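You operate a simulated robot arm through the tools that you are given. There is no shell and no other tool. Be economical: measure what you need, move in short steps, check, and stop when the job is done.

You are at the controls of a simulated robot arm. One attempt, no reset.

TASK
Put things in order on the top of the oak linen table. At the end: the brown wax tub is in the grey bucket; the blue cup stands where the big red peg stood; the big red peg stands on top of the yellow scrub pad; the green battery stands on top of the pink lip balm; whatever was shut is shut again. Leave all else as you found it, and nothing knocked over. Set down upright: brown wax tub.

Only the result counts: the job must be done as asked and must still hold three seconds after the hand-in. Knocking over, shifting, dropping, spilling or breaking anything else fails it.

THE ROBOT
A 5-joint arm with a two-finger parallel gripper, fixed in place. Base frame: the origin is at the foot of the arm, x ahead of it, y to its left, z up; the work surface is at about z = 0. Readings come in mm, degrees, newtons and seconds.
With the tool pointing down near the work surface it reaches from about 260 to 680 mm from the base axis. Its first joint turns from -66.0 to 66.0 degrees. The tool tilts only in the upright plane through the base axis and itself; it spins freely about its own axis. Payload 2.9 kg.
The TCP is the grasp point between the finger pads, 30 mm short of the fingertips. In the tool frame z runs along the fingers and y along their closing line. Largest opening 110 mm; finger width 20, thickness 10; the body of the gripper, 48 by 112 mm, starts 55 mm behind the TCP.
Orientation is that of the tool frame in the base frame, as a unit quaternion [w, x, y, z]. With the fingers straight down and closing along the base's y, the tool's x points along the base's -x, its y along +y and its z along -z.

THE INTERFACE
- The arm moves only by the tool apply_moves. Its arguments are lists of equal length, an entry for each row: "xyz": the shift along the tool's x, y, z in cm, a list of three; "angular": the turn, a rotation vector about the tool's x, y, z in degrees, a list of three; "fingers": the gripper command, from -1 (shut) to 1 (fully open), values between in proportion. In form: {"xyz": [[dx, dy, dz], ...], "angular": [[ax, ay, az], ...], "fingers": [fingers, ...]}. A call has 1 to 12 rows; each row is the pose to reach, as a shift and turn from the pose commanded when the call began, along the tool's axes at that moment. Rows are played at 5 a second. More than 50 mm and 8.6 degrees between two rows, or a gripper value outside its range, and nothing of the call is played. A pose out of reach is approached as far as the arm can. The call stops where the force on the tool passes 40 N (or 10 N more than at its start, if that is more) or the arm is blocked; 0.2 s more then pass. The fingers move at their own pace (about 108 mm/s each) and stop on an object; they squeeze with about 37 N. The grip force told is the motor's: it shows also when the fingers shut on nothing. Time passes only in rows, and 0.2 s behind the last, so rows that repeat a pose let the fingers close. It gives the time, the measured TCP pose, the force on the tool (base axes), the opening and the grip force at its end, in the units of the frame above (readings bear some noise), with the torque about the TCP (base axes, N m) and any sound that the robot's microphone picked up.
- Cameras (640 x 400 px; columns grow to the right, rows downward): "scene" is fixed at [25, -440.3, 611.7]; the picture's right is [0.87, -0.49, 0.00], its down [-0.25, -0.44, -0.86] and it looks along [0.42, 0.75, -0.51] (base axes); focal length 235 px, centre (320, 200). "wrist" rides on the gripper at [72, 17, -103] in the tool frame; the picture's right is [-0.23, 0.97, 0.00], its down [-0.76, -0.18, -0.62] and it looks along [-0.61, -0.14, 0.78] (tool axes); focal length 222 px, centre (320, 200). There is no depth. A picture from a camera that has moved, and an enlarged one, comes with that camera's place and axes in the base frame and with its lens.
- snapshot(camera): a new picture of that camera. It takes no simulated time.
- close_up(camera, box): a new picture of the part [left, top, right, bottom] of that camera's present view, enlarged. It takes no simulated time.
- job_done(): hands the job in; it is judged then, once.

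Go step by step. Nothing tells you positions but the pictures and the camera data: compare them with the known pose of the tool, close in by small moves and look again before you grip or let go. The budget is 120 turns and 76 pictures, counting those below and the enlarged ones. Unless the task says otherwise, let go and move clear before handing in, and close with one line.

The tools are called by a JSON object that holds its "method" and its "body". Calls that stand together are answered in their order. apply_moves: Moves the arm, as the interface text tells. Its arguments: {"type":"object","properties":{"xyz":{"type":"array"},"angular":{"type":"array"},"fingers":{"type":"array"}},"required":["xyz","angular","fingers"]} The other tools are called the same way: snapshot (camera) takes a picture; close_up (camera, box) takes an enlarged picture of a part of a camera's view; job_done () hands the job in.

At the start:

```text
time: 0.0
eef_pos: [384.2, -56.0, 444.3]
orientation: [0.0, 0.0, 1.0, 0.0]
wrist_force: [0.0, -0.9, 0.2]
moment: [-0.01, 0.03, -0.01]
grip_width: 109.9
gripper_force: 0.2
```

scene: 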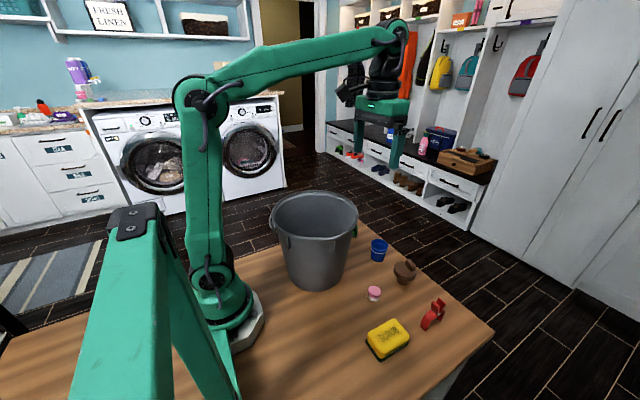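
wrist: 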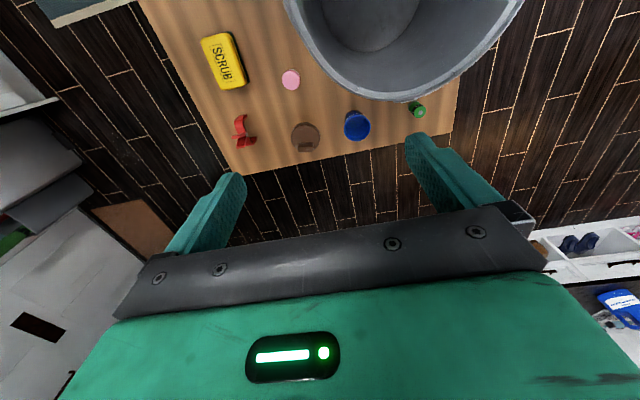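

I see the table with the bucket, cup, tub, balm, scrub pad, red peg and, from the wrist view, the battery behind the bucket. I'll enlarge both views to locate them.

{"method": "close_up", "body": {"camera": "scene", "box": [260, 180, 500, 370]}}

{"method": "close_up", "body": {"camera": "wrist", "box": [180, 0, 480, 188]}}

```text
2.11 times, centred on (380, 275) of scene
camera zoom: at [25.0, -440.3, 611.7], right [0.87, -0.49, 0.0], down [-0.25, -0.44, -0.86], along [0.42, 0.75, -0.51], focal length 495 px, centre (194, 42)
```

zoom: 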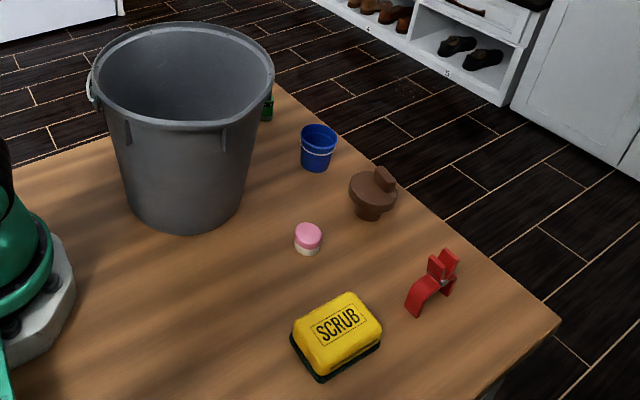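

```text
2.13 times, centred on (330, 94) of wrist
camera zoom: at [310.8, -39.9, 547.3], right [0.23, 0.97, 0.0], down [0.76, -0.18, 0.62], along [0.61, -0.14, -0.78], focal length 473 px, centre (299, 426)
```

zoom: 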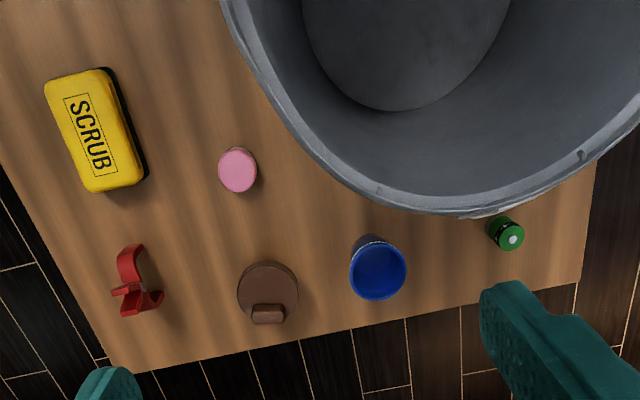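

Estimated positions (mm): peg (472,-262), pad (326,-233), balm (389,-118), tub (508,-117), cup (509,3), battery (511,141) and bucket centre (290,63) with its rim at about z=220. I'll bring the wrist camera closer to the peg and pad.

{"method": "apply_moves", "body": {"xyz": [[0.4, -2.2, 3.5], [0.7, -4.5, 7.1], [1.1, -6.7, 10.6], [1.45, -8.9, 14.2], [1.8, -11.1, 17.7], [2.2, -13.4, 21.3], [2.5, -15.6, 24.8], [2.9, -17.8, 28.4]], "angular": [[0, 0, 0], [0, 0, 0], [0, 0, 0], [0, 0, 0], [0, 0, 0], [0, 0, 0], [0, 0, 0], [0, 0, 0]], "fingers": [1, 1, 1, 1, 1, 1, 1, 1]}}

{"method": "snapshot", "body": {"camera": "wrist"}}

{"method": "close_up", "body": {"camera": "scene", "box": [360, 250, 460, 370]}}

```text
time: 1.8
eef_pos: [353.8, -233.0, 159.4]
orientation: [0.0, -0.001, 1.0, 0.0]
wrist_force: [0.1, 0.6, 0.1]
moment: [-0.01, -0.02, -0.01]
grip_width: 110.0
gripper_force: 0.1
```

```text
71 pictures are left
camera wrist: at [281.8, -216.6, 263.3], right [0.23, 0.97, 0.0], down [0.76, -0.18, 0.62], along [0.61, -0.14, -0.78], focal length 222 px, centre (320, 200)
```

wrist: 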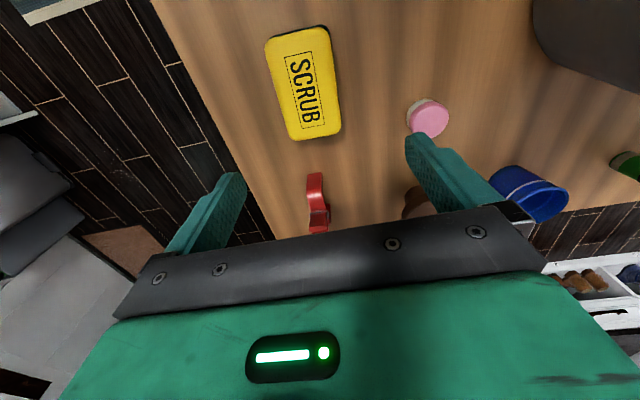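

```text
3.33 times, centred on (410, 310) of scene
camera zoom: at [25.0, -440.2, 611.7], right [0.87, -0.49, 0.0], down [-0.25, -0.44, -0.86], along [0.42, 0.75, -0.51], focal length 784 px, centre (20, -167)
```

zoom: 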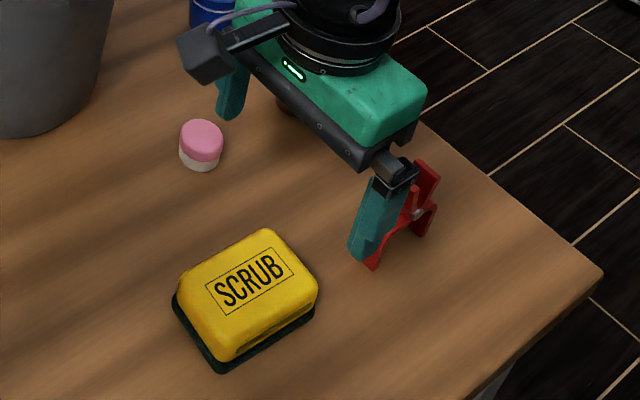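

The peg looks like a small clothes-peg shape standing on its legs. I'll enlarge it in the wrist view.

{"method": "close_up", "body": {"camera": "wrist", "box": [250, 150, 380, 240]}}

```text
4.44 times, centred on (315, 195) of wrist
camera zoom: at [281.8, -216.6, 263.3], right [0.23, 0.97, 0.0], down [0.76, -0.18, 0.62], along [0.61, -0.14, -0.78], focal length 987 px, centre (342, 222)
```

zoom: 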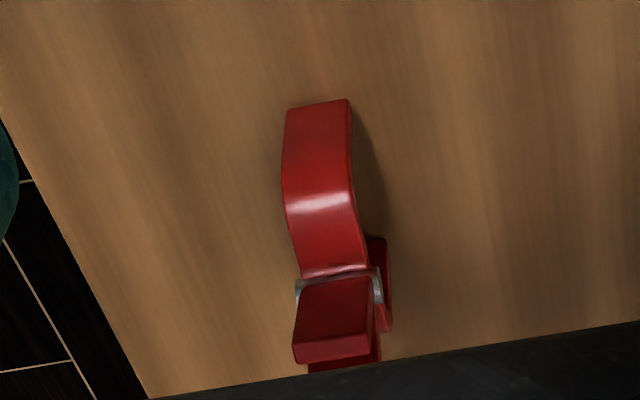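

The peg's legs lie along base x (feet about x=441 and x=507, y≈-262), with the spring near x≈479. I'll move above it with the fingers closing along y, then look.

{"method": "apply_moves", "body": {"xyz": [[-4.2, -1, 0], [-8.4, -2, 0], [-12.4, -3, 0], [-12.4, -3, 2.9]], "angular": [[0, 0, 0], [0, 0, 0], [0, 0, 0], [0, 0, 0]], "fingers": [1, 1, 1, 0.2]}}

{"method": "snapshot", "body": {"camera": "wrist"}}

{"method": "close_up", "body": {"camera": "scene", "box": [360, 220, 500, 340]}}

```text
time: 2.8
eef_pos: [478.2, -261.6, 130.3]
orientation: [0.0, -0.001, 1.0, 0.0]
wrist_force: [-0.2, -0.5, -0.3]
moment: [-0.01, 0.02, -0.01]
grip_width: 66.2
gripper_force: 0.1
```

```text
68 pictures are left
camera wrist: at [405.5, -246.4, 233.6], right [0.23, 0.97, 0.0], down [0.76, -0.18, 0.62], along [0.61, -0.14, -0.78], focal length 222 px, centre (320, 200)
```

wrist: 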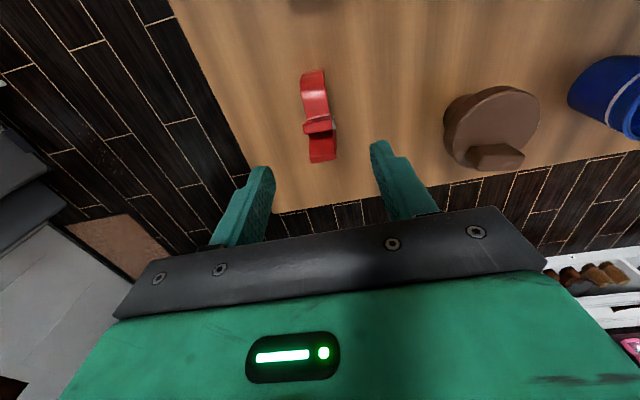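

```text
3.33 times, centred on (430, 280) of scene
camera zoom: at [25.1, -440.3, 611.7], right [0.87, -0.49, 0.0], down [-0.25, -0.44, -0.86], along [0.42, 0.75, -0.51], focal length 784 px, centre (-47, -67)
```

zoom: 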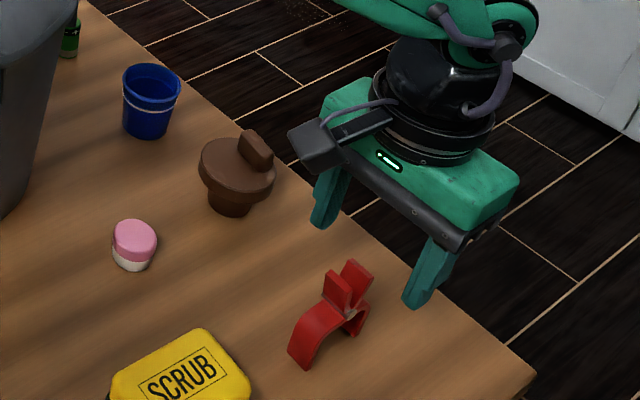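

{"method": "close_up", "body": {"camera": "wrist", "box": [240, 50, 400, 200]}}

{"method": "close_up", "body": {"camera": "scene", "box": [410, 285, 450, 335]}}

```text
2.67 times, centred on (320, 125) of wrist
camera zoom: at [405.5, -246.4, 233.6], right [0.23, 0.97, 0.0], down [0.76, -0.18, 0.62], along [0.61, -0.14, -0.78], focal length 592 px, centre (320, 400)
```

zoom: 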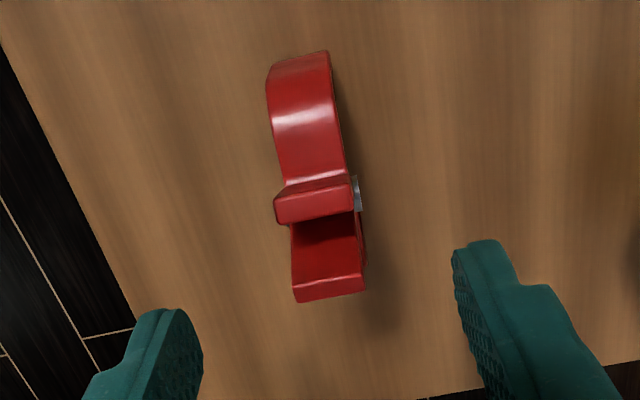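

```text
8.00 times, centred on (430, 310) of scene
camera zoom: at [25.1, -440.3, 611.7], right [0.87, -0.49, 0.0], down [-0.25, -0.44, -0.86], along [0.42, 0.75, -0.51], focal length 1881 px, centre (-560, -680)
```

zoom: 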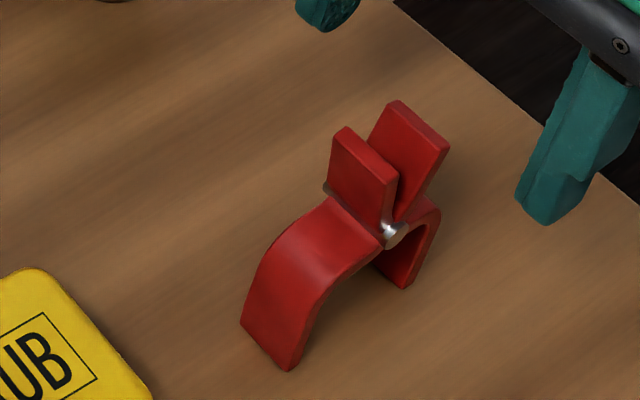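

The peg is omega-shaped, about 84 mm tall and 19 mm wide, centred near (471,-260) with its spring at z≈45. I'll lower over it and close gently.

{"method": "apply_moves", "body": {"xyz": [[0.6, 0.1, 0], [0.6, 0.1, 3], [0.6, 0.1, 6], [0.6, 0.1, 8.4], [0.6, 0.1, 8.4]], "angular": [[0, 0, 0], [0, 0, 0], [0, 0, 0], [0, 0, 0], [0, 0, 0]], "fingers": [0.2, 0.2, 0.2, 0.2, -0.2]}}

{"method": "snapshot", "body": {"camera": "wrist"}}

{"method": "close_up", "body": {"camera": "scene", "box": [380, 250, 460, 350]}}

```text
time: 4.0
eef_pos: [474.2, -263.3, 44.6]
orientation: [0.0, 0.0, 1.0, 0.0]
wrist_force: [0.7, 0.4, 0.9]
moment: [-0.01, -0.03, 0.02]
grip_width: 44.0
gripper_force: 0.1
```

```text
64 pictures are left
camera wrist: at [401.5, -248.1, 149.2], right [0.23, 0.97, 0.0], down [0.76, -0.18, 0.62], along [0.61, -0.14, -0.78], focal length 222 px, centre (320, 200)
```

wrist: 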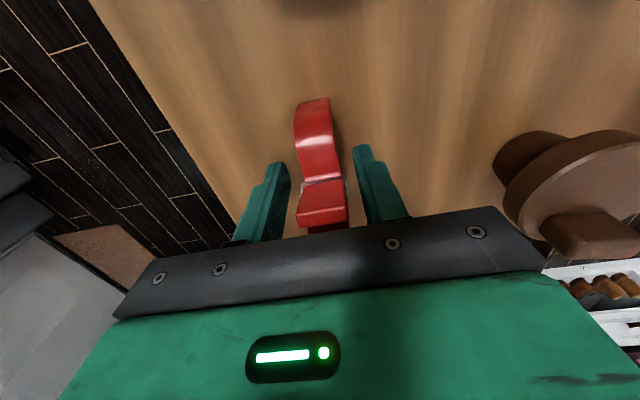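

```text
4.00 times, centred on (420, 300) of scene
camera zoom: at [25.1, -440.3, 611.7], right [0.87, -0.49, 0.0], down [-0.25, -0.44, -0.86], along [0.42, 0.75, -0.51], focal length 941 px, centre (-80, -200)
```

zoom: 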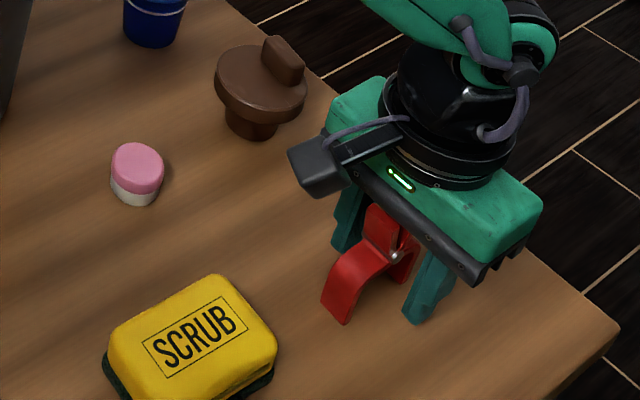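

The fingers straddle the peg at the spring, so I'll close and lift.

{"method": "apply_moves", "body": {"xyz": [[0, 0.15, 0], [0, 0.15, 0], [0, 0.15, 0], [0, 0.15, 0], [0, 0.15, -2], [0, 0.15, -5], [0, 0.15, -8]], "angular": [[0, 0, 0], [0, 0, 0], [0, 0, 0], [0, 0, 0], [0, 0, 0], [0, 0, 0], [0, 0, 0]], "fingers": [-0.4, -1, -1, -1, -1, -1, -1]}}

{"method": "snapshot", "body": {"camera": "wrist"}}

```text
time: 5.6
eef_pos: [474.0, -262.9, 130.4]
orientation: [0.0, -0.001, 1.0, 0.0]
wrist_force: [-0.2, 0.2, -0.4]
moment: [-0.02, -0.01, 0.0]
grip_width: 19.1
gripper_force: 37.1
```

```text
62 pictures are left
camera wrist: at [401.6, -246.4, 233.1], right [0.23, 0.97, 0.0], down [0.76, -0.18, 0.62], along [0.61, -0.14, -0.78], focal length 222 px, centre (320, 200)
```

wrist: 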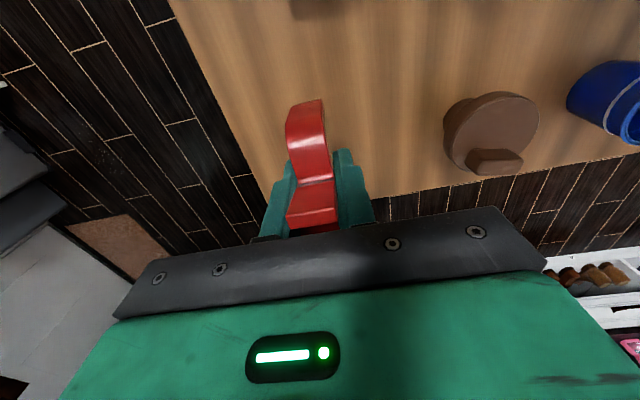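

The peg is held (19 mm) and clear of the table. I'll carry it over the pad (about 325,-240) and look.

{"method": "apply_moves", "body": {"xyz": [[3.7, 0.5, -1], [7.3, 1.0, -1], [11, 1.6, -1], [14.5, 2.1, -1], [14.5, 2.1, 0]], "angular": [[0, 0, 0], [0, 0, 0], [0, 0, 0], [0, 0, 0], [0, 0, 0]], "fingers": [-1, -1, -1, -1, -1]}}

{"method": "snapshot", "body": {"camera": "wrist"}}

{"method": "close_up", "body": {"camera": "scene", "box": [340, 270, 440, 390]}}

```text
time: 6.8
eef_pos: [330.7, -241.8, 127.7]
orientation: [0.001, 0.001, 1.0, -0.001]
wrist_force: [-0.5, -0.3, 0.2]
moment: [-0.02, 0.0, 0.01]
grip_width: 19.0
gripper_force: 37.2
```

```text
61 pictures are left
camera wrist: at [257.3, -226.3, 229.8], right [0.23, 0.97, 0.0], down [0.76, -0.18, 0.62], along [0.61, -0.14, -0.78], focal length 222 px, centre (320, 200)
```

wrist: 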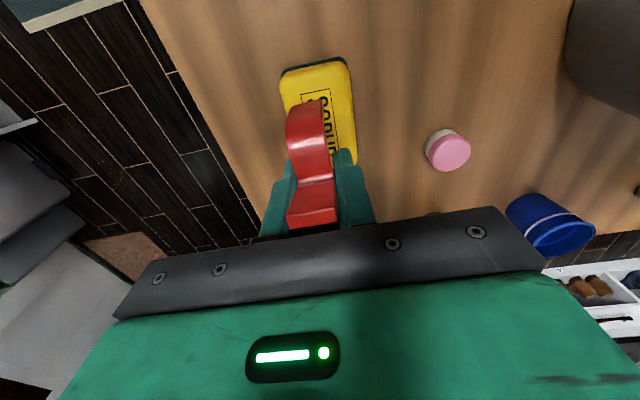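

```text
3.33 times, centred on (390, 330) of scene
camera zoom: at [25.0, -440.2, 611.7], right [0.87, -0.49, 0.0], down [-0.25, -0.44, -0.86], along [0.42, 0.75, -0.51], focal length 784 px, centre (87, -233)
```

zoom: 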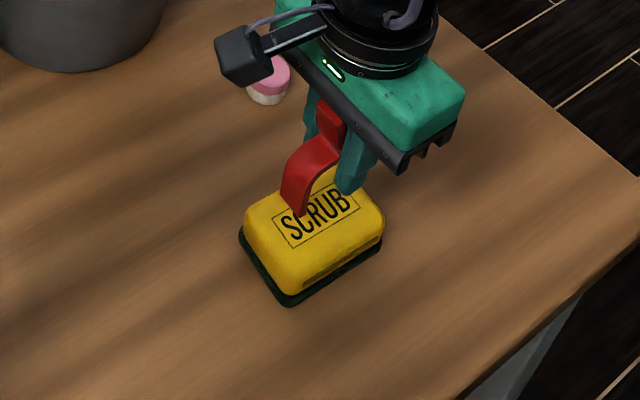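

The pad's top is centred near (326,-239) and the peg lines up with it. I'll lower most of the way and look.

{"method": "apply_moves", "body": {"xyz": [[0, 0, 1.5], [0, 0, 3], [0, 0, 3.6], [0, 0, 3.6]], "angular": [[0, 0, 0], [0, 0, 0], [0, 0, 0], [0, 0, 0]], "fingers": [-1, -1, -1, -1]}}

{"method": "close_up", "body": {"camera": "scene", "box": [350, 290, 420, 370]}}

{"method": "close_up", "body": {"camera": "wrist", "box": [250, 40, 410, 240]}}

```text
time: 7.8
eef_pos: [330.2, -241.9, 88.9]
orientation: [0.0, 0.0, 1.0, 0.0]
wrist_force: [1.0, 0.8, -0.6]
moment: [0.02, 0.0, 0.0]
grip_width: 19.2
gripper_force: 36.9
```

```text
5.00 times, centred on (385, 330) of scene
camera zoom: at [25.1, -440.3, 611.7], right [0.87, -0.49, 0.0], down [-0.25, -0.44, -0.86], along [0.42, 0.75, -0.51], focal length 1176 px, centre (-5, -450)
```

zoom: 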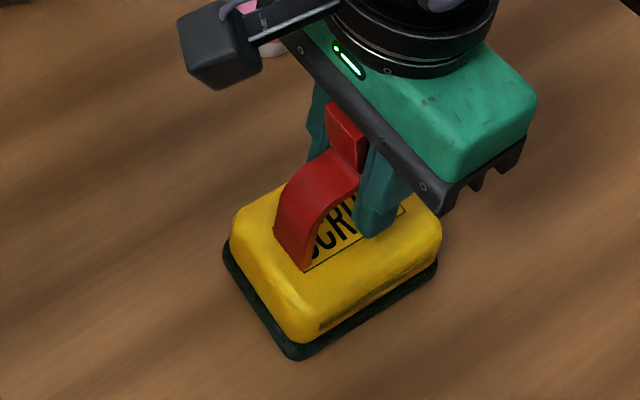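

```text
2.00 times, centred on (330, 140) of wrist
camera zoom: at [257.2, -225.4, 193.0], right [0.23, 0.97, 0.0], down [0.76, -0.18, 0.62], along [0.61, -0.14, -0.78], focal length 444 px, centre (300, 320)
```

zoom: 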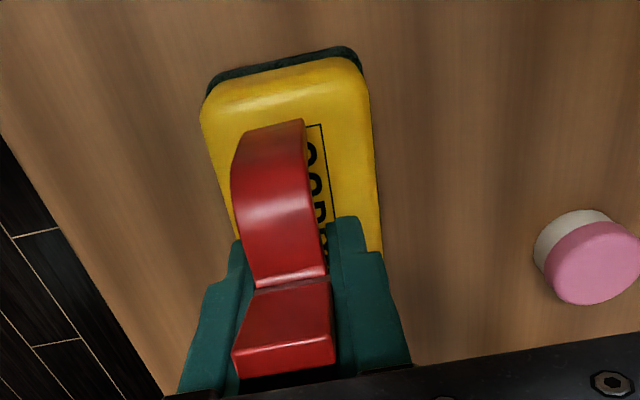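

The peg sits about 4 mm to the right of the pad's centreline, so I'll shift it and lower to contact in small steps.

{"method": "apply_moves", "body": {"xyz": [[0, 0.4, 0], [0, 0.4, 0.2], [0, 0.4, 0.3], [0, 0.4, 0.4]], "angular": [[0, 0, 0], [0, 0, 0], [0, 0, 0], [0, 0, 0]], "fingers": [-1, -1, -1, -1]}}

{"method": "apply_moves", "body": {"xyz": [[0, 0, 0.1], [0, 0, 0.2]], "angular": [[0, 0, 0], [0, 0, 0]], "fingers": [-1, -1]}}

```text
time: 8.8
eef_pos: [328.0, -236.2, 87.4]
orientation: [0.0, 0.0, 1.0, 0.0]
wrist_force: [-0.7, -0.3, 0.0]
moment: [0.01, -0.01, 0.01]
grip_width: 19.3
gripper_force: 36.8
```

```text
time: 9.4
eef_pos: [328.1, -236.0, 83.4]
orientation: [0.0, 0.0, 1.0, 0.0]
wrist_force: [0.6, 0.2, -0.2]
moment: [0.0, -0.01, 0.0]
grip_width: 18.8
gripper_force: 36.9
```

{"method": "apply_moves", "body": {"xyz": [[0, 0, 0.1], [0, 0, 0.2]], "angular": [[0, 0, 0], [0, 0, 0]], "fingers": [-1, -1]}}

{"method": "close_up", "body": {"camera": "scene", "box": [350, 290, 420, 370]}}

```text
time: 10.0
eef_pos: [327.9, -236.7, 83.9]
orientation: [0.001, 0.0, 1.0, -0.001]
wrist_force: [0.2, 1.4, 11.6]
moment: [0.1, 0.12, 0.01]
grip_width: 19.2
gripper_force: 36.7
```

```text
5.00 times, centred on (385, 330) of scene
camera zoom: at [25.0, -440.2, 611.7], right [0.87, -0.49, 0.0], down [-0.25, -0.44, -0.86], along [0.42, 0.75, -0.51], focal length 1176 px, centre (-5, -450)
```

zoom: 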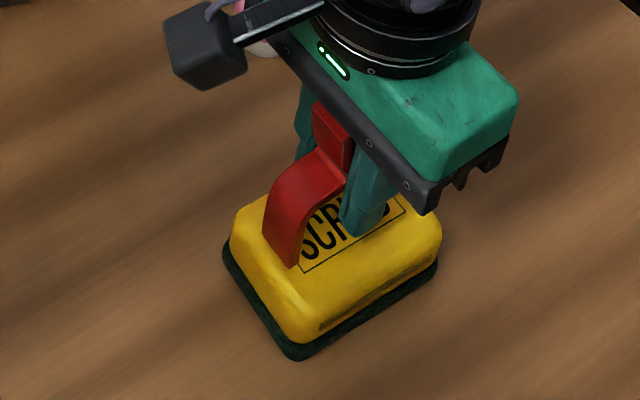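

The peg is in contact (11.6 N) and both feet look on the pad. I'll open a little and check before lifting.

{"method": "apply_moves", "body": {"xyz": [[0, 0, -0.1], [0, 0, -0.1], [0, 0, -0.1], [0, 0, -0.1]], "angular": [[0, 0, 0], [0, 0, 0], [0, 0, 0], [0, 0, 0]], "fingers": [-1, -0.6, -0.4, -0.2]}}

{"method": "close_up", "body": {"camera": "wrist", "box": [250, 40, 410, 240]}}

```text
time: 11.0
eef_pos: [327.6, -235.4, 84.7]
orientation: [0.001, 0.0, 1.0, 0.0]
wrist_force: [-0.1, -0.4, 0.5]
moment: [-0.02, -0.03, 0.01]
grip_width: 44.1
gripper_force: 0.1
```

```text
2.00 times, centred on (330, 140) of wrist
camera zoom: at [254.7, -220.0, 187.4], right [0.23, 0.97, 0.0], down [0.76, -0.18, 0.62], along [0.61, -0.14, -0.78], focal length 444 px, centre (300, 320)
```

zoom: 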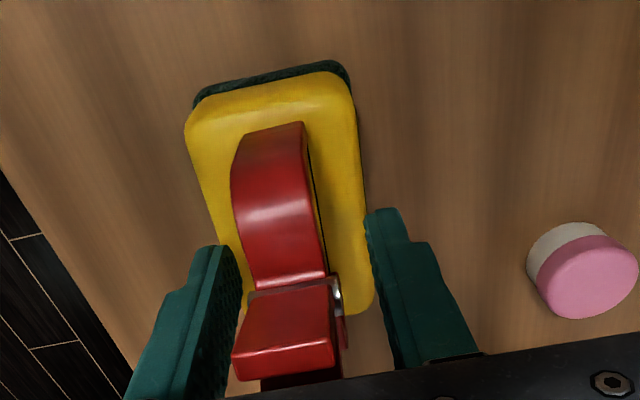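

The peg stands freely on the pad. I'll lift straight up and then go over to the cup (about 509,3).

{"method": "apply_moves", "body": {"xyz": [[0, 0, -2], [0, 0, -5], [0, 0, -8.5], [0, 0, -12.5], [-3.4, 2.5, -12.5]], "angular": [[0, 0, 0], [0, 0, 0], [0, 0, 0], [0, 0, 0], [0, 0, 0]], "fingers": [-0.2, -0.2, -0.2, 0.2, 1]}}

{"method": "snapshot", "body": {"camera": "wrist"}}

{"method": "close_up", "body": {"camera": "scene", "box": [340, 220, 460, 370]}}

```text
time: 12.2
eef_pos: [360.8, -212.4, 211.2]
orientation: [0.0, 0.0, 1.0, 0.0]
wrist_force: [0.1, 0.1, -0.5]
moment: [-0.03, 0.04, 0.02]
grip_width: 109.6
gripper_force: 0.1
```

```text
55 pictures are left
camera wrist: at [288.0, -195.8, 314.9], right [0.23, 0.97, 0.0], down [0.76, -0.18, 0.62], along [0.61, -0.14, -0.78], focal length 222 px, centre (320, 200)
```

wrist: 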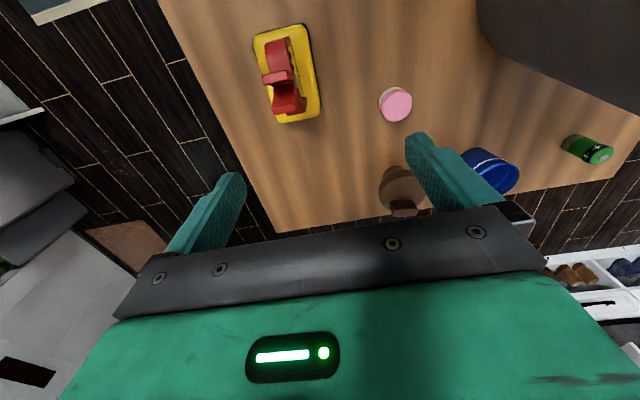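

```text
2.67 times, centred on (400, 295) of scene
camera zoom: at [25.0, -440.3, 611.7], right [0.87, -0.49, 0.0], down [-0.25, -0.44, -0.86], along [0.42, 0.75, -0.51], focal length 627 px, centre (107, -53)
```

zoom: 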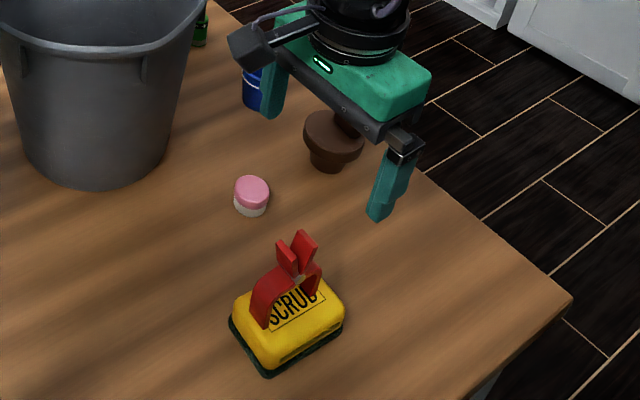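

The peg stands well. I'll move across to look down at the cup and tub.

{"method": "apply_moves", "body": {"xyz": [[-2.2, 3.6, -1], [-4.4, 7.2, -1], [-6.6, 10.8, -1], [-8.8, 14.4, -1], [-10.9, 18, -1]], "angular": [[0, 0, 0], [0, 0, 0], [0, 0, 0], [0, 0, 0], [0, 0, 0]], "fingers": [1, 1, 1, 1, 1]}}

{"method": "snapshot", "body": {"camera": "wrist"}}

{"method": "close_up", "body": {"camera": "scene", "box": [340, 220, 430, 300]}}

```text
time: 13.4
eef_pos: [470.6, -29.6, 218.4]
orientation: [0.0, 0.0, 1.0, 0.0]
wrist_force: [-0.7, 1.0, -0.6]
moment: [-0.01, 0.0, 0.04]
grip_width: 109.9
gripper_force: 0.1
```

```text
53 pictures are left
camera wrist: at [397.6, -15.0, 322.3], right [0.23, 0.97, 0.0], down [0.76, -0.18, 0.62], along [0.61, -0.14, -0.78], focal length 222 px, centre (320, 200)
```

wrist: 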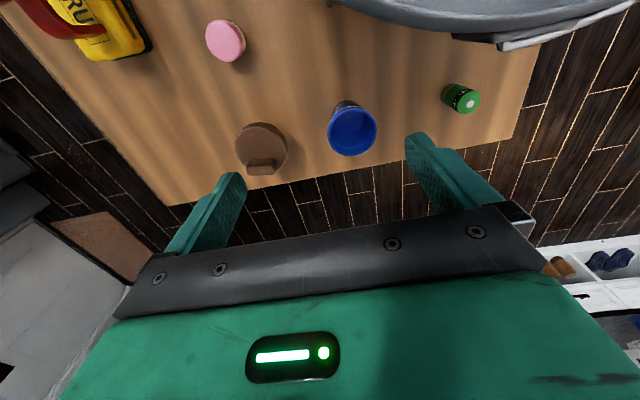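

```text
5.00 times, centred on (385, 260) of scene
camera zoom: at [25.0, -440.3, 611.7], right [0.87, -0.49, 0.0], down [-0.25, -0.44, -0.86], along [0.42, 0.75, -0.51], focal length 1176 px, centre (-5, -100)
```

zoom: 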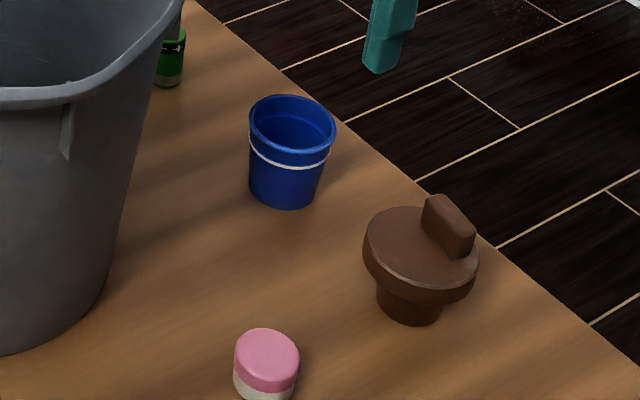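

The cup is at about (508,2), 60 mm wide at the rim and about 63 mm tall; the tub is near (506,-117). I'll centre over the cup.

{"method": "apply_moves", "body": {"xyz": [[-3.7, 3.3, 0], [-3.7, 3.3, 4], [-3.7, 3.3, 7.5], [-3.7, 3.3, 9.8]], "angular": [[0, 0, 0], [0, 0, 0], [0, 0, 0], [0, 0, 0]], "fingers": [1, 1, 1, 1]}}

{"method": "snapshot", "body": {"camera": "wrist"}}

{"method": "snapshot", "body": {"camera": "scene"}}

```text
time: 14.4
eef_pos: [505.5, 2.5, 118.0]
orientation: [-0.001, -0.001, 1.0, 0.0]
wrist_force: [0.6, 0.8, 0.0]
moment: [0.01, 0.03, 0.0]
grip_width: 109.8
gripper_force: 0.1
```

```text
51 pictures are left
camera wrist: at [432.5, 19.3, 221.4], right [0.23, 0.97, 0.0], down [0.76, -0.18, 0.62], along [0.61, -0.14, -0.78], focal length 222 px, centre (320, 200)
```

wrist: 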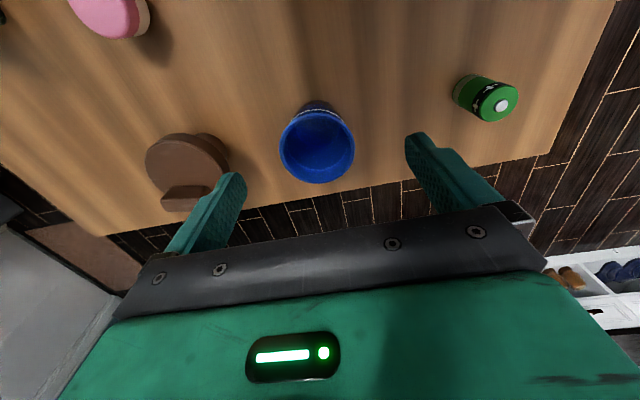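

```text
50 pictures are left
```

scene: 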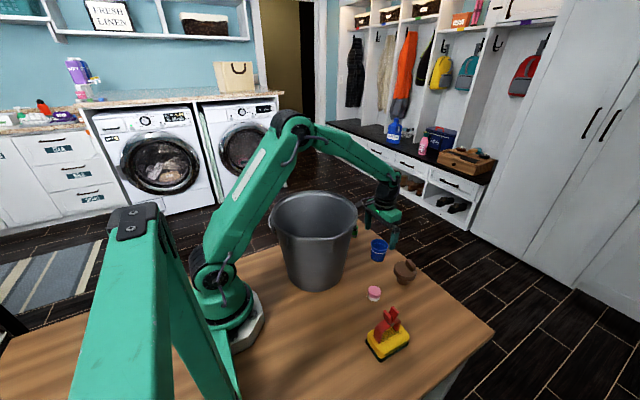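

The cup is centred within a millimetre or two, so I'll lower and grip.

{"method": "apply_moves", "body": {"xyz": [[0, -0.15, 2.5], [0, -0.15, 5], [0, -0.15, 6.8], [0, -0.15, 6.8]], "angular": [[0, 0, 0], [0, 0, 0], [0, 0, 0], [0, 0, 0]], "fingers": [1, 1, 1, 0.4]}}

{"method": "snapshot", "body": {"camera": "wrist"}}

{"method": "close_up", "body": {"camera": "scene", "box": [330, 190, 430, 290]}}

```text
time: 15.4
eef_pos: [506.6, 0.3, 51.6]
orientation: [0.0, 0.0, 1.0, 0.0]
wrist_force: [0.4, 0.7, -1.1]
moment: [-0.01, 0.02, 0.02]
grip_width: 77.3
gripper_force: 0.1
```

```text
49 pictures are left
camera wrist: at [433.2, 16.4, 155.4], right [0.23, 0.97, 0.0], down [0.76, -0.18, 0.62], along [0.61, -0.14, -0.78], focal length 222 px, centre (320, 200)
```

wrist: 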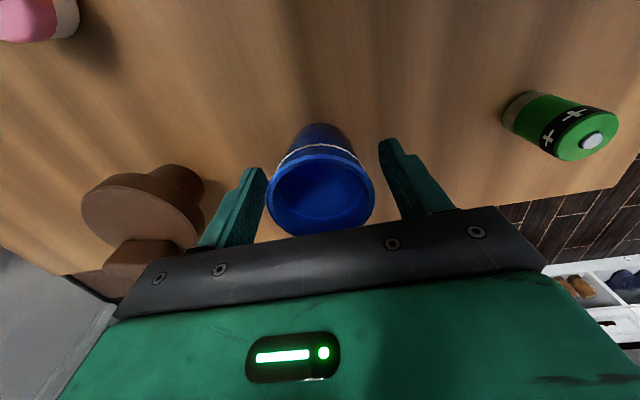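

```text
4.00 times, centred on (380, 240) of scene
camera zoom: at [25.1, -440.3, 611.7], right [0.87, -0.49, 0.0], down [-0.25, -0.44, -0.86], along [0.42, 0.75, -0.51], focal length 941 px, centre (80, 40)
```

zoom: 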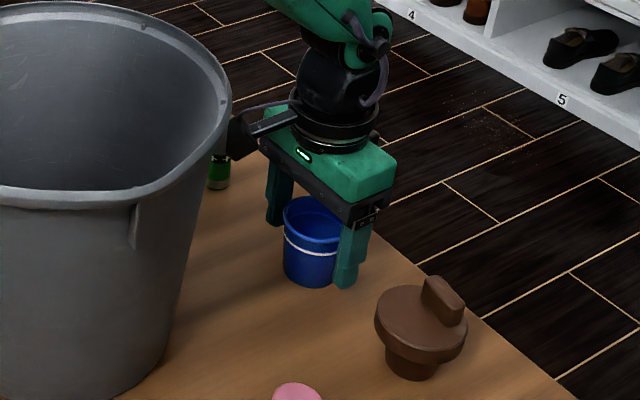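

The fingers straddle the cup evenly. I'll close and lift straight up.

{"method": "apply_moves", "body": {"xyz": [[0, 0, 0], [0, 0, 0], [0, 0, 0], [0, 0, 0], [0, 0, -1], [0, 0, -3.5], [0, 0, -7], [0, 0, -11]], "angular": [[0, 0, 0], [0, 0, 0], [0, 0, 0], [0, 0, 0], [0, 0, 0], [0, 0, 0], [0, 0, 0], [0, 0, 0]], "fingers": [0, -1, -1, -1, -1, -1, -1, -1]}}

{"method": "snapshot", "body": {"camera": "wrist"}}

```text
time: 17.2
eef_pos: [505.4, 2.0, 161.2]
orientation: [0.001, 0.0, 1.0, 0.001]
wrist_force: [-0.1, 0.7, 0.3]
moment: [0.03, 0.02, 0.02]
grip_width: 56.2
gripper_force: 36.9
```

```text
47 pictures are left
camera wrist: at [432.0, 18.1, 265.5], right [0.23, 0.97, 0.0], down [0.76, -0.18, 0.62], along [0.61, -0.14, -0.78], focal length 222 px, centre (320, 200)
```

wrist: 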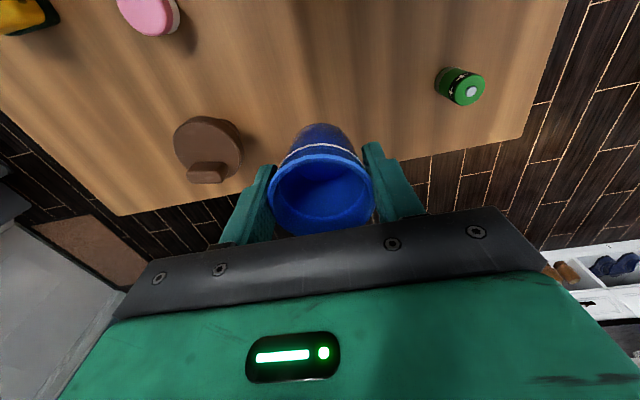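

The cup is held level. I'll carry it to the peg's old spot (about 471,-261.5).

{"method": "apply_moves", "body": {"xyz": [[0.5, -3.8, -0.5], [1, -7.5, -0.5], [1.5, -11.2, -0.5], [2, -15, -0.5], [2.5, -18.7, -0.5], [3, -22.4, -0.5], [3.5, -26.15, 0], [3.5, -26.15, 3]], "angular": [[0, 0, 0], [0, 0, 0], [0, 0, 0], [0, 0, 0], [0, 0, 0], [0, 0, 0], [0, 0, 0], [0, 0, 0]], "fingers": [-1, -1, -1, -1, -1, -1, -1, -1]}}

{"method": "apply_moves", "body": {"xyz": [[0, 0, 2.5], [0, 0, 5], [0, 0, 7.2], [0, 0, 7.6]], "angular": [[0, 0, 0], [0, 0, 0], [0, 0, 0], [0, 0, 0]], "fingers": [-1, -1, -1, -1]}}

{"method": "close_up", "body": {"camera": "scene", "box": [370, 250, 470, 350]}}

```text
time: 19.0
eef_pos: [472.8, -261.8, 131.9]
orientation: [0.001, 0.0, 1.0, -0.001]
wrist_force: [-0.7, 0.3, -0.5]
moment: [-0.02, -0.04, 0.03]
grip_width: 56.5
gripper_force: 37.2
```

```text
time: 20.0
eef_pos: [473.5, -261.7, 56.6]
orientation: [0.0, 0.0, 1.0, -0.001]
wrist_force: [0.3, -0.4, -0.2]
moment: [-0.01, -0.01, 0.0]
grip_width: 56.0
gripper_force: 37.2
```

```text
4.00 times, centred on (420, 300) of scene
camera zoom: at [25.1, -440.3, 611.7], right [0.87, -0.49, 0.0], down [-0.25, -0.44, -0.86], along [0.42, 0.75, -0.51], focal length 941 px, centre (-80, -200)
```

zoom: 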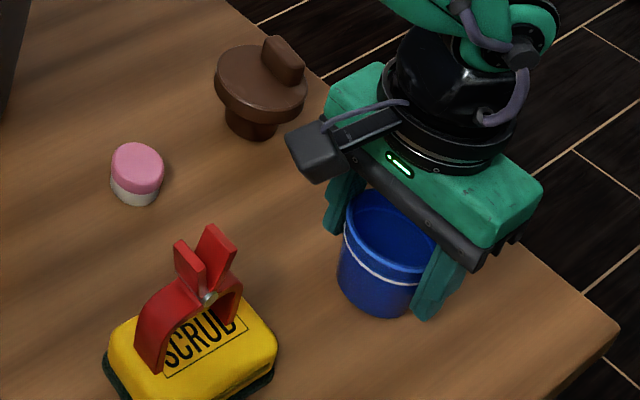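

The cup is a few mm above the table; I'll lower it to contact.

{"method": "apply_moves", "body": {"xyz": [[0, 0, 0.15], [0, 0, 0.3]], "angular": [[0, 0, 0], [0, 0, 0]], "fingers": [-1, -1]}}

{"method": "apply_moves", "body": {"xyz": [[0, 0, 0.1], [0, 0, 0.1]], "angular": [[0, 0, 0], [0, 0, 0]], "fingers": [-1, -1]}}

```text
time: 20.6
eef_pos: [471.4, -262.7, 53.2]
orientation: [0.0, 0.0, 1.0, 0.001]
wrist_force: [-0.5, 0.0, -1.1]
moment: [0.0, 0.0, 0.0]
grip_width: 56.4
gripper_force: 36.9
```

```text
time: 21.2
eef_pos: [471.8, -260.8, 53.0]
orientation: [0.0, 0.0, 1.0, 0.0]
wrist_force: [1.0, 0.1, -0.1]
moment: [0.04, 0.0, 0.02]
grip_width: 56.4
gripper_force: 37.1
```

{"method": "apply_moves", "body": {"xyz": [[0, 0, 0.1], [0, 0, 0.1]], "angular": [[0, 0, 0], [0, 0, 0]], "fingers": [-1, -1]}}

{"method": "apply_moves", "body": {"xyz": [[0, 0, 0.1], [0, 0, 0.1]], "angular": [[0, 0, 0], [0, 0, 0]], "fingers": [-1, -1]}}

```text
time: 21.8
eef_pos: [472.8, -260.0, 52.3]
orientation: [0.001, 0.0, 1.0, 0.0]
wrist_force: [-0.6, 0.7, 2.4]
moment: [-0.01, -0.01, 0.0]
grip_width: 56.6
gripper_force: 37.6
```

```text
time: 22.4
eef_pos: [473.0, -261.2, 52.2]
orientation: [0.001, -0.002, 1.0, -0.001]
wrist_force: [-2.1, 4.8, 16.3]
moment: [0.15, 0.12, 0.02]
grip_width: 56.4
gripper_force: 36.8
```

The cup is on the table (16 N). I'll unload, release, rise and check.

{"method": "apply_moves", "body": {"xyz": [[0, 0, -0.1], [0, 0, -0.1], [0, 0, -0.1], [0, 0, -0.1], [0, 0, -3], [0, 0, -6.5], [0, 0, -10], [0, 0, -12]], "angular": [[0, 0, 0], [0, 0, 0], [0, 0, 0], [0, 0, 0], [0, 0, 0], [0, 0, 0], [0, 0, 0], [0, 0, 0]], "fingers": [-1, 0.1, 0.4, 0.5, 0.5, 0.5, 0.5, 0.5]}}

{"method": "snapshot", "body": {"camera": "wrist"}}

{"method": "close_up", "body": {"camera": "scene", "box": [340, 220, 460, 350]}}

```text
time: 24.2
eef_pos: [470.3, -262.2, 170.8]
orientation: [-0.001, 0.0, 1.0, 0.0]
wrist_force: [0.4, -0.2, -0.1]
moment: [0.02, -0.03, 0.0]
grip_width: 82.4
gripper_force: 0.0
```

```text
45 pictures are left
camera wrist: at [397.8, -245.9, 274.7], right [0.23, 0.97, 0.0], down [0.76, -0.18, 0.62], along [0.61, -0.14, -0.78], focal length 222 px, centre (320, 200)
```

wrist: 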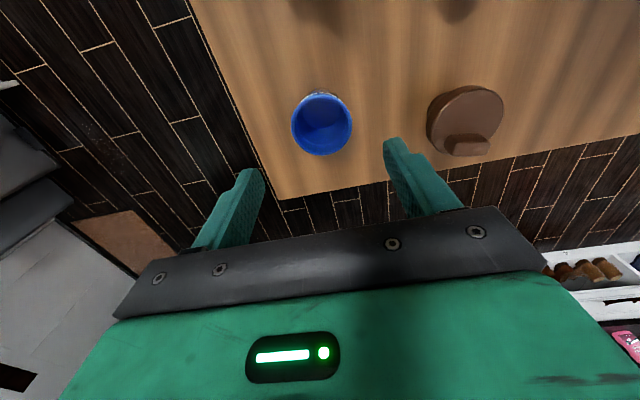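

```text
3.08 times, centred on (400, 285) of scene
camera zoom: at [25.0, -440.2, 611.7], right [0.87, -0.49, 0.0], down [-0.25, -0.44, -0.86], along [0.42, 0.75, -0.51], focal length 724 px, centre (74, -62)
```

zoom: 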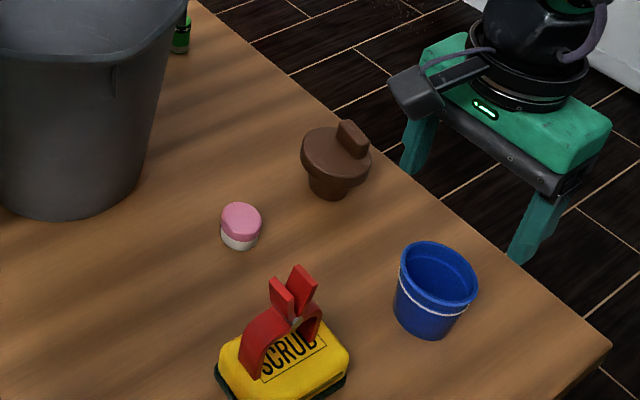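

The cup stands upright on the peg's old spot. Next I'll travel high to the battery (about 510,140).

{"method": "apply_moves", "body": {"xyz": [[-0.4, 4.4, -2], [-0.8, 8.9, -3], [-1.2, 13.3, -3], [-1.6, 17.8, -3], [-2, 22.3, -3], [-2.5, 26.8, -3], [-2.9, 31.2, -3], [-3.3, 35.7, -3], [-3.7, 40.1, -2], [-3.7, 40.1, 2]], "angular": [[0, 0, 0], [0, 0, 0], [0, 0, 0], [0, 0, 0], [0, 0, 0], [0, 0, 0], [0, 0, 0], [0, 0, 0], [0, 0, 0], [0, 0, 0]], "fingers": [0.5, 0.5, 0.5, 0.5, 0.5, 0.5, 0.5, 0.5, 0.5, 0.5]}}

{"method": "snapshot", "body": {"camera": "wrist"}}

```text
time: 26.4
eef_pos: [509.2, 142.4, 149.5]
orientation: [0.0, 0.0, 1.0, 0.0]
wrist_force: [0.2, 0.6, 0.8]
moment: [-0.01, -0.01, 0.0]
grip_width: 82.6
gripper_force: 0.1
```

```text
43 pictures are left
camera wrist: at [436.0, 158.0, 253.3], right [0.23, 0.97, 0.0], down [0.76, -0.18, 0.62], along [0.61, -0.14, -0.78], focal length 222 px, centre (320, 200)
```

wrist: 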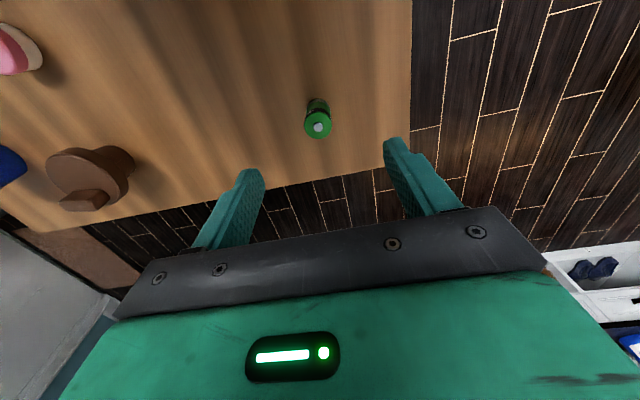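

The battery (24 mm diameter) is directly below at (510,139.5). I'll lower around it.

{"method": "apply_moves", "body": {"xyz": [[0, 0, 3.5], [0, 0, 7], [0, 0, 9.5], [0, 0, 11], [0, 0, 11]], "angular": [[0, 0, 0], [0, 0, 0], [0, 0, 0], [0, 0, 0], [0, 0, 0]], "fingers": [0.3, 0.1, 0.1, 0.0, -0.2]}}

{"method": "snapshot", "body": {"camera": "wrist"}}

```text
time: 27.6
eef_pos: [506.0, 141.9, 41.1]
orientation: [0.0, 0.0, 1.0, 0.0]
wrist_force: [0.0, 0.0, -0.3]
moment: [-0.03, 0.01, 0.0]
grip_width: 44.2
gripper_force: 0.0
```

```text
42 pictures are left
camera wrist: at [434.7, 157.2, 145.0], right [0.23, 0.97, 0.0], down [0.76, -0.18, 0.62], along [0.61, -0.14, -0.78], focal length 222 px, centre (320, 200)
```

wrist: 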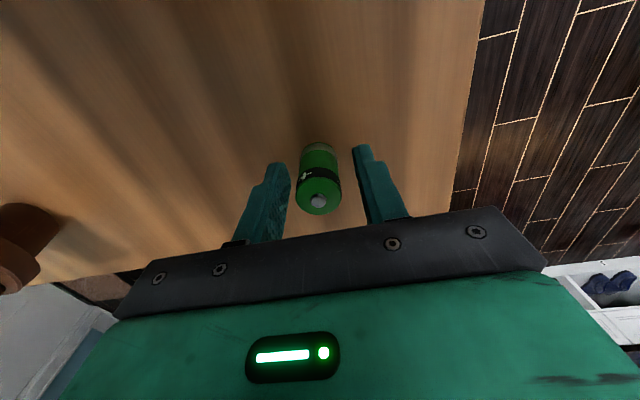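

Well centred. I'll close and lift.

{"method": "apply_moves", "body": {"xyz": [[0, 0, 0], [0, 0, 0], [0, 0, 0], [0, 0, -1], [0, 0, -4], [0, 0, -8], [0, 0, -12]], "angular": [[0, 0, 0], [0, 0, 0], [0, 0, 0], [0, 0, 0], [0, 0, 0], [0, 0, 0], [0, 0, 0]], "fingers": [-0.5, -1, -1, -1, -1, -1, -1]}}

{"method": "close_up", "body": {"camera": "wrist", "box": [220, 90, 420, 230]}}

```text
time: 29.2
eef_pos: [507.6, 141.4, 163.2]
orientation: [0.001, 0.001, 1.0, 0.001]
wrist_force: [-0.5, 0.6, -1.0]
moment: [0.0, 0.02, -0.01]
grip_width: 24.5
gripper_force: 37.7
```

```text
2.86 times, centred on (320, 160) of wrist
camera zoom: at [434.9, 157.1, 266.4], right [0.23, 0.97, 0.0], down [0.76, -0.18, 0.62], along [0.61, -0.14, -0.78], focal length 635 px, centre (320, 314)
```

zoom: 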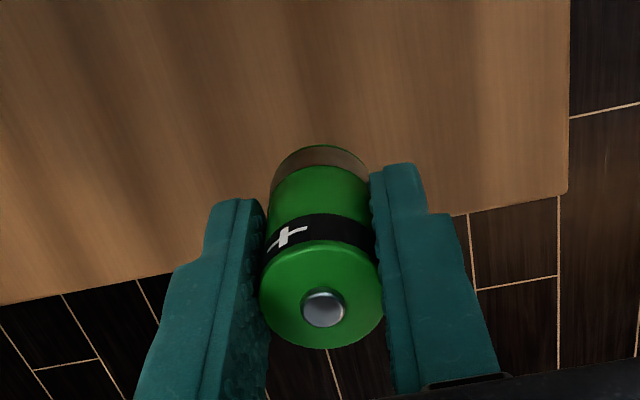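

The battery is held upright (24.5 mm). I'll carry it around the front of the bucket toward the balm, keeping clear of the rim.

{"method": "apply_moves", "body": {"xyz": [[0, -4, 0], [0, -8, 0], [0, -12, 0], [0, -16, 0], [0, -20, 0], [3, -22, 0], [6, -24, 0], [9, -25.7, 0]], "angular": [[0, 0, 0], [0, 0, 0], [0, 0, 0], [0, 0, 0], [0, 0, 0], [0, 0, 0], [0, 0, 0], [0, 0, 0]], "fingers": [-1, -1, -1, -1, -1, -1, -1, -1]}}

{"method": "snapshot", "body": {"camera": "wrist"}}

{"method": "close_up", "body": {"camera": "scene", "box": [340, 240, 420, 330]}}

```text
time: 31.0
eef_pos: [417.9, -118.7, 159.5]
orientation: [0.0, 0.001, 1.0, 0.0]
wrist_force: [-0.4, -0.8, -1.1]
moment: [-0.01, 0.0, 0.0]
grip_width: 24.5
gripper_force: 37.2
```

```text
40 pictures are left
camera wrist: at [345.4, -103.6, 262.9], right [0.23, 0.97, 0.0], down [0.76, -0.18, 0.62], along [0.61, -0.14, -0.78], focal length 222 px, centre (320, 200)
```

wrist: 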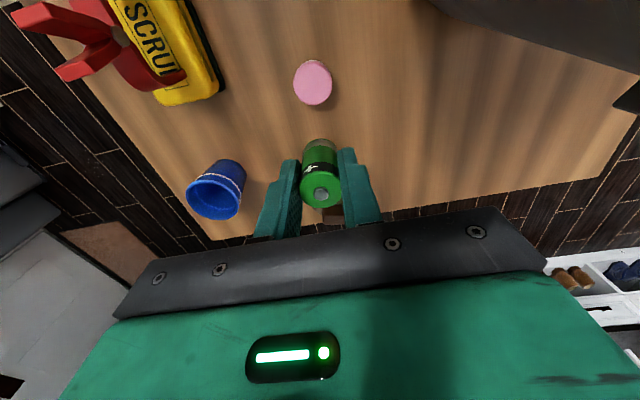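

```text
4.44 times, centred on (380, 285) of scene
camera zoom: at [25.1, -440.2, 611.7], right [0.87, -0.49, 0.0], down [-0.25, -0.44, -0.86], along [0.42, 0.75, -0.51], focal length 1045 px, centre (53, -178)
```

zoom: 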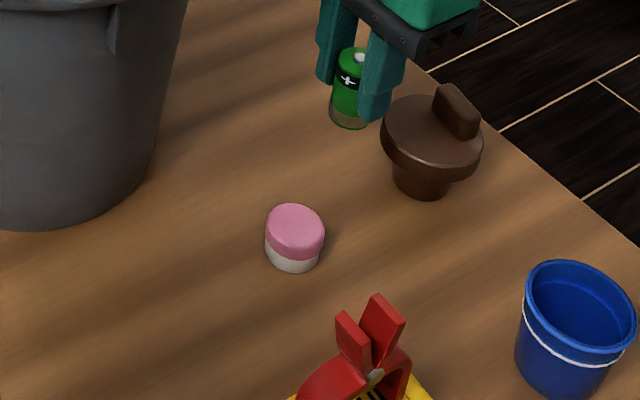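

The balm top is at about (387,-119.5), z≈30. I'll move over it to a small gap and look.

{"method": "apply_moves", "body": {"xyz": [[3.25, -0.2, 0], [3.25, -0.2, 4], [3.25, -0.2, 7.6], [3.25, -0.2, 7.6]], "angular": [[0, 0, 0], [0, 0, 0], [0, 0, 0], [0, 0, 0]], "fingers": [-1, -1, -1, -1]}}

{"method": "close_up", "body": {"camera": "wrist", "box": [220, 80, 420, 230]}}

{"method": "close_up", "body": {"camera": "scene", "box": [320, 230, 420, 320]}}

```text
time: 32.0
eef_pos: [387.9, -120.6, 84.0]
orientation: [0.0, 0.001, 1.0, 0.0]
wrist_force: [0.7, -0.4, -0.8]
moment: [-0.01, -0.03, -0.01]
grip_width: 24.7
gripper_force: 37.2
```

```text
2.67 times, centred on (320, 155) of wrist
camera zoom: at [314.0, -103.5, 187.0], right [0.23, 0.97, 0.0], down [0.76, -0.18, 0.62], along [0.61, -0.14, -0.78], focal length 592 px, centre (320, 320)
```

zoom: 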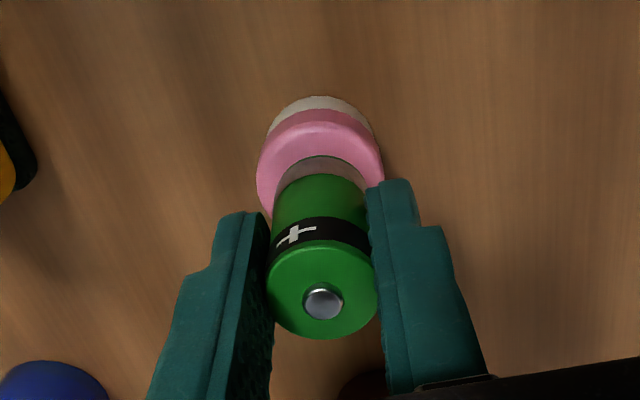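

```text
4.44 times, centred on (370, 275) of scene
camera zoom: at [25.1, -440.3, 611.7], right [0.87, -0.49, 0.0], down [-0.25, -0.44, -0.86], along [0.42, 0.75, -0.51], focal length 1045 px, centre (98, -133)
```

zoom: 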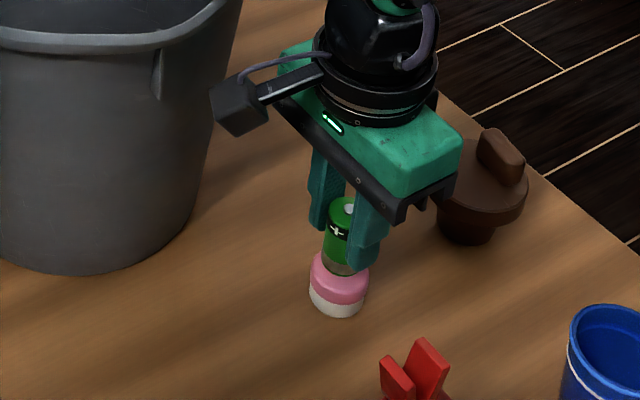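

Aligned to within about a millimetre. I'll lower in small steps to contact.

{"method": "apply_moves", "body": {"xyz": [[0, 0, 0.5], [0, 0, 0.9], [0, 0, 1.0]], "angular": [[0, 0, 0], [0, 0, 0], [0, 0, 0]], "fingers": [-1, -1, -1]}}

{"method": "apply_moves", "body": {"xyz": [[0, 0, 0.1], [0, 0, 0.2]], "angular": [[0, 0, 0], [0, 0, 0]], "fingers": [-1, -1]}}

{"method": "close_up", "body": {"camera": "scene", "box": [340, 240, 410, 320]}}

```text
time: 32.8
eef_pos: [388.1, -119.7, 76.7]
orientation: [0.001, 0.0, 1.0, 0.0]
wrist_force: [-3.4, 0.4, 17.1]
moment: [0.0, 0.22, 0.01]
grip_width: 24.3
gripper_force: 36.9
```

```text
time: 33.4
eef_pos: [388.5, -119.0, 74.2]
orientation: [0.001, 0.0, 1.0, -0.001]
wrist_force: [-2.1, 0.7, 23.4]
moment: [-0.02, 0.11, -0.01]
grip_width: 24.7
gripper_force: 37.4
```

```text
5.00 times, centred on (375, 280) of scene
camera zoom: at [24.9, -440.2, 611.7], right [0.87, -0.49, 0.0], down [-0.25, -0.44, -0.86], along [0.42, 0.75, -0.51], focal length 1176 px, centre (45, -200)
```

zoom: 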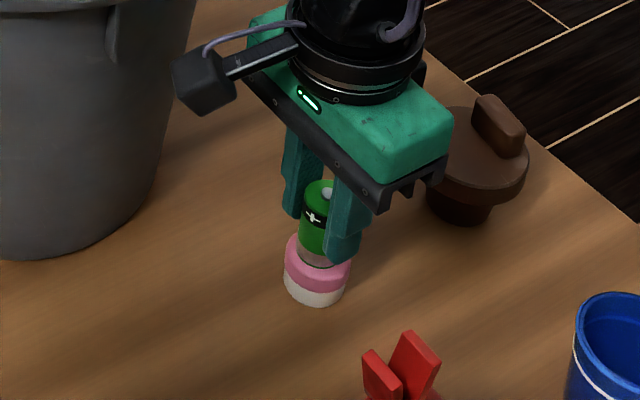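

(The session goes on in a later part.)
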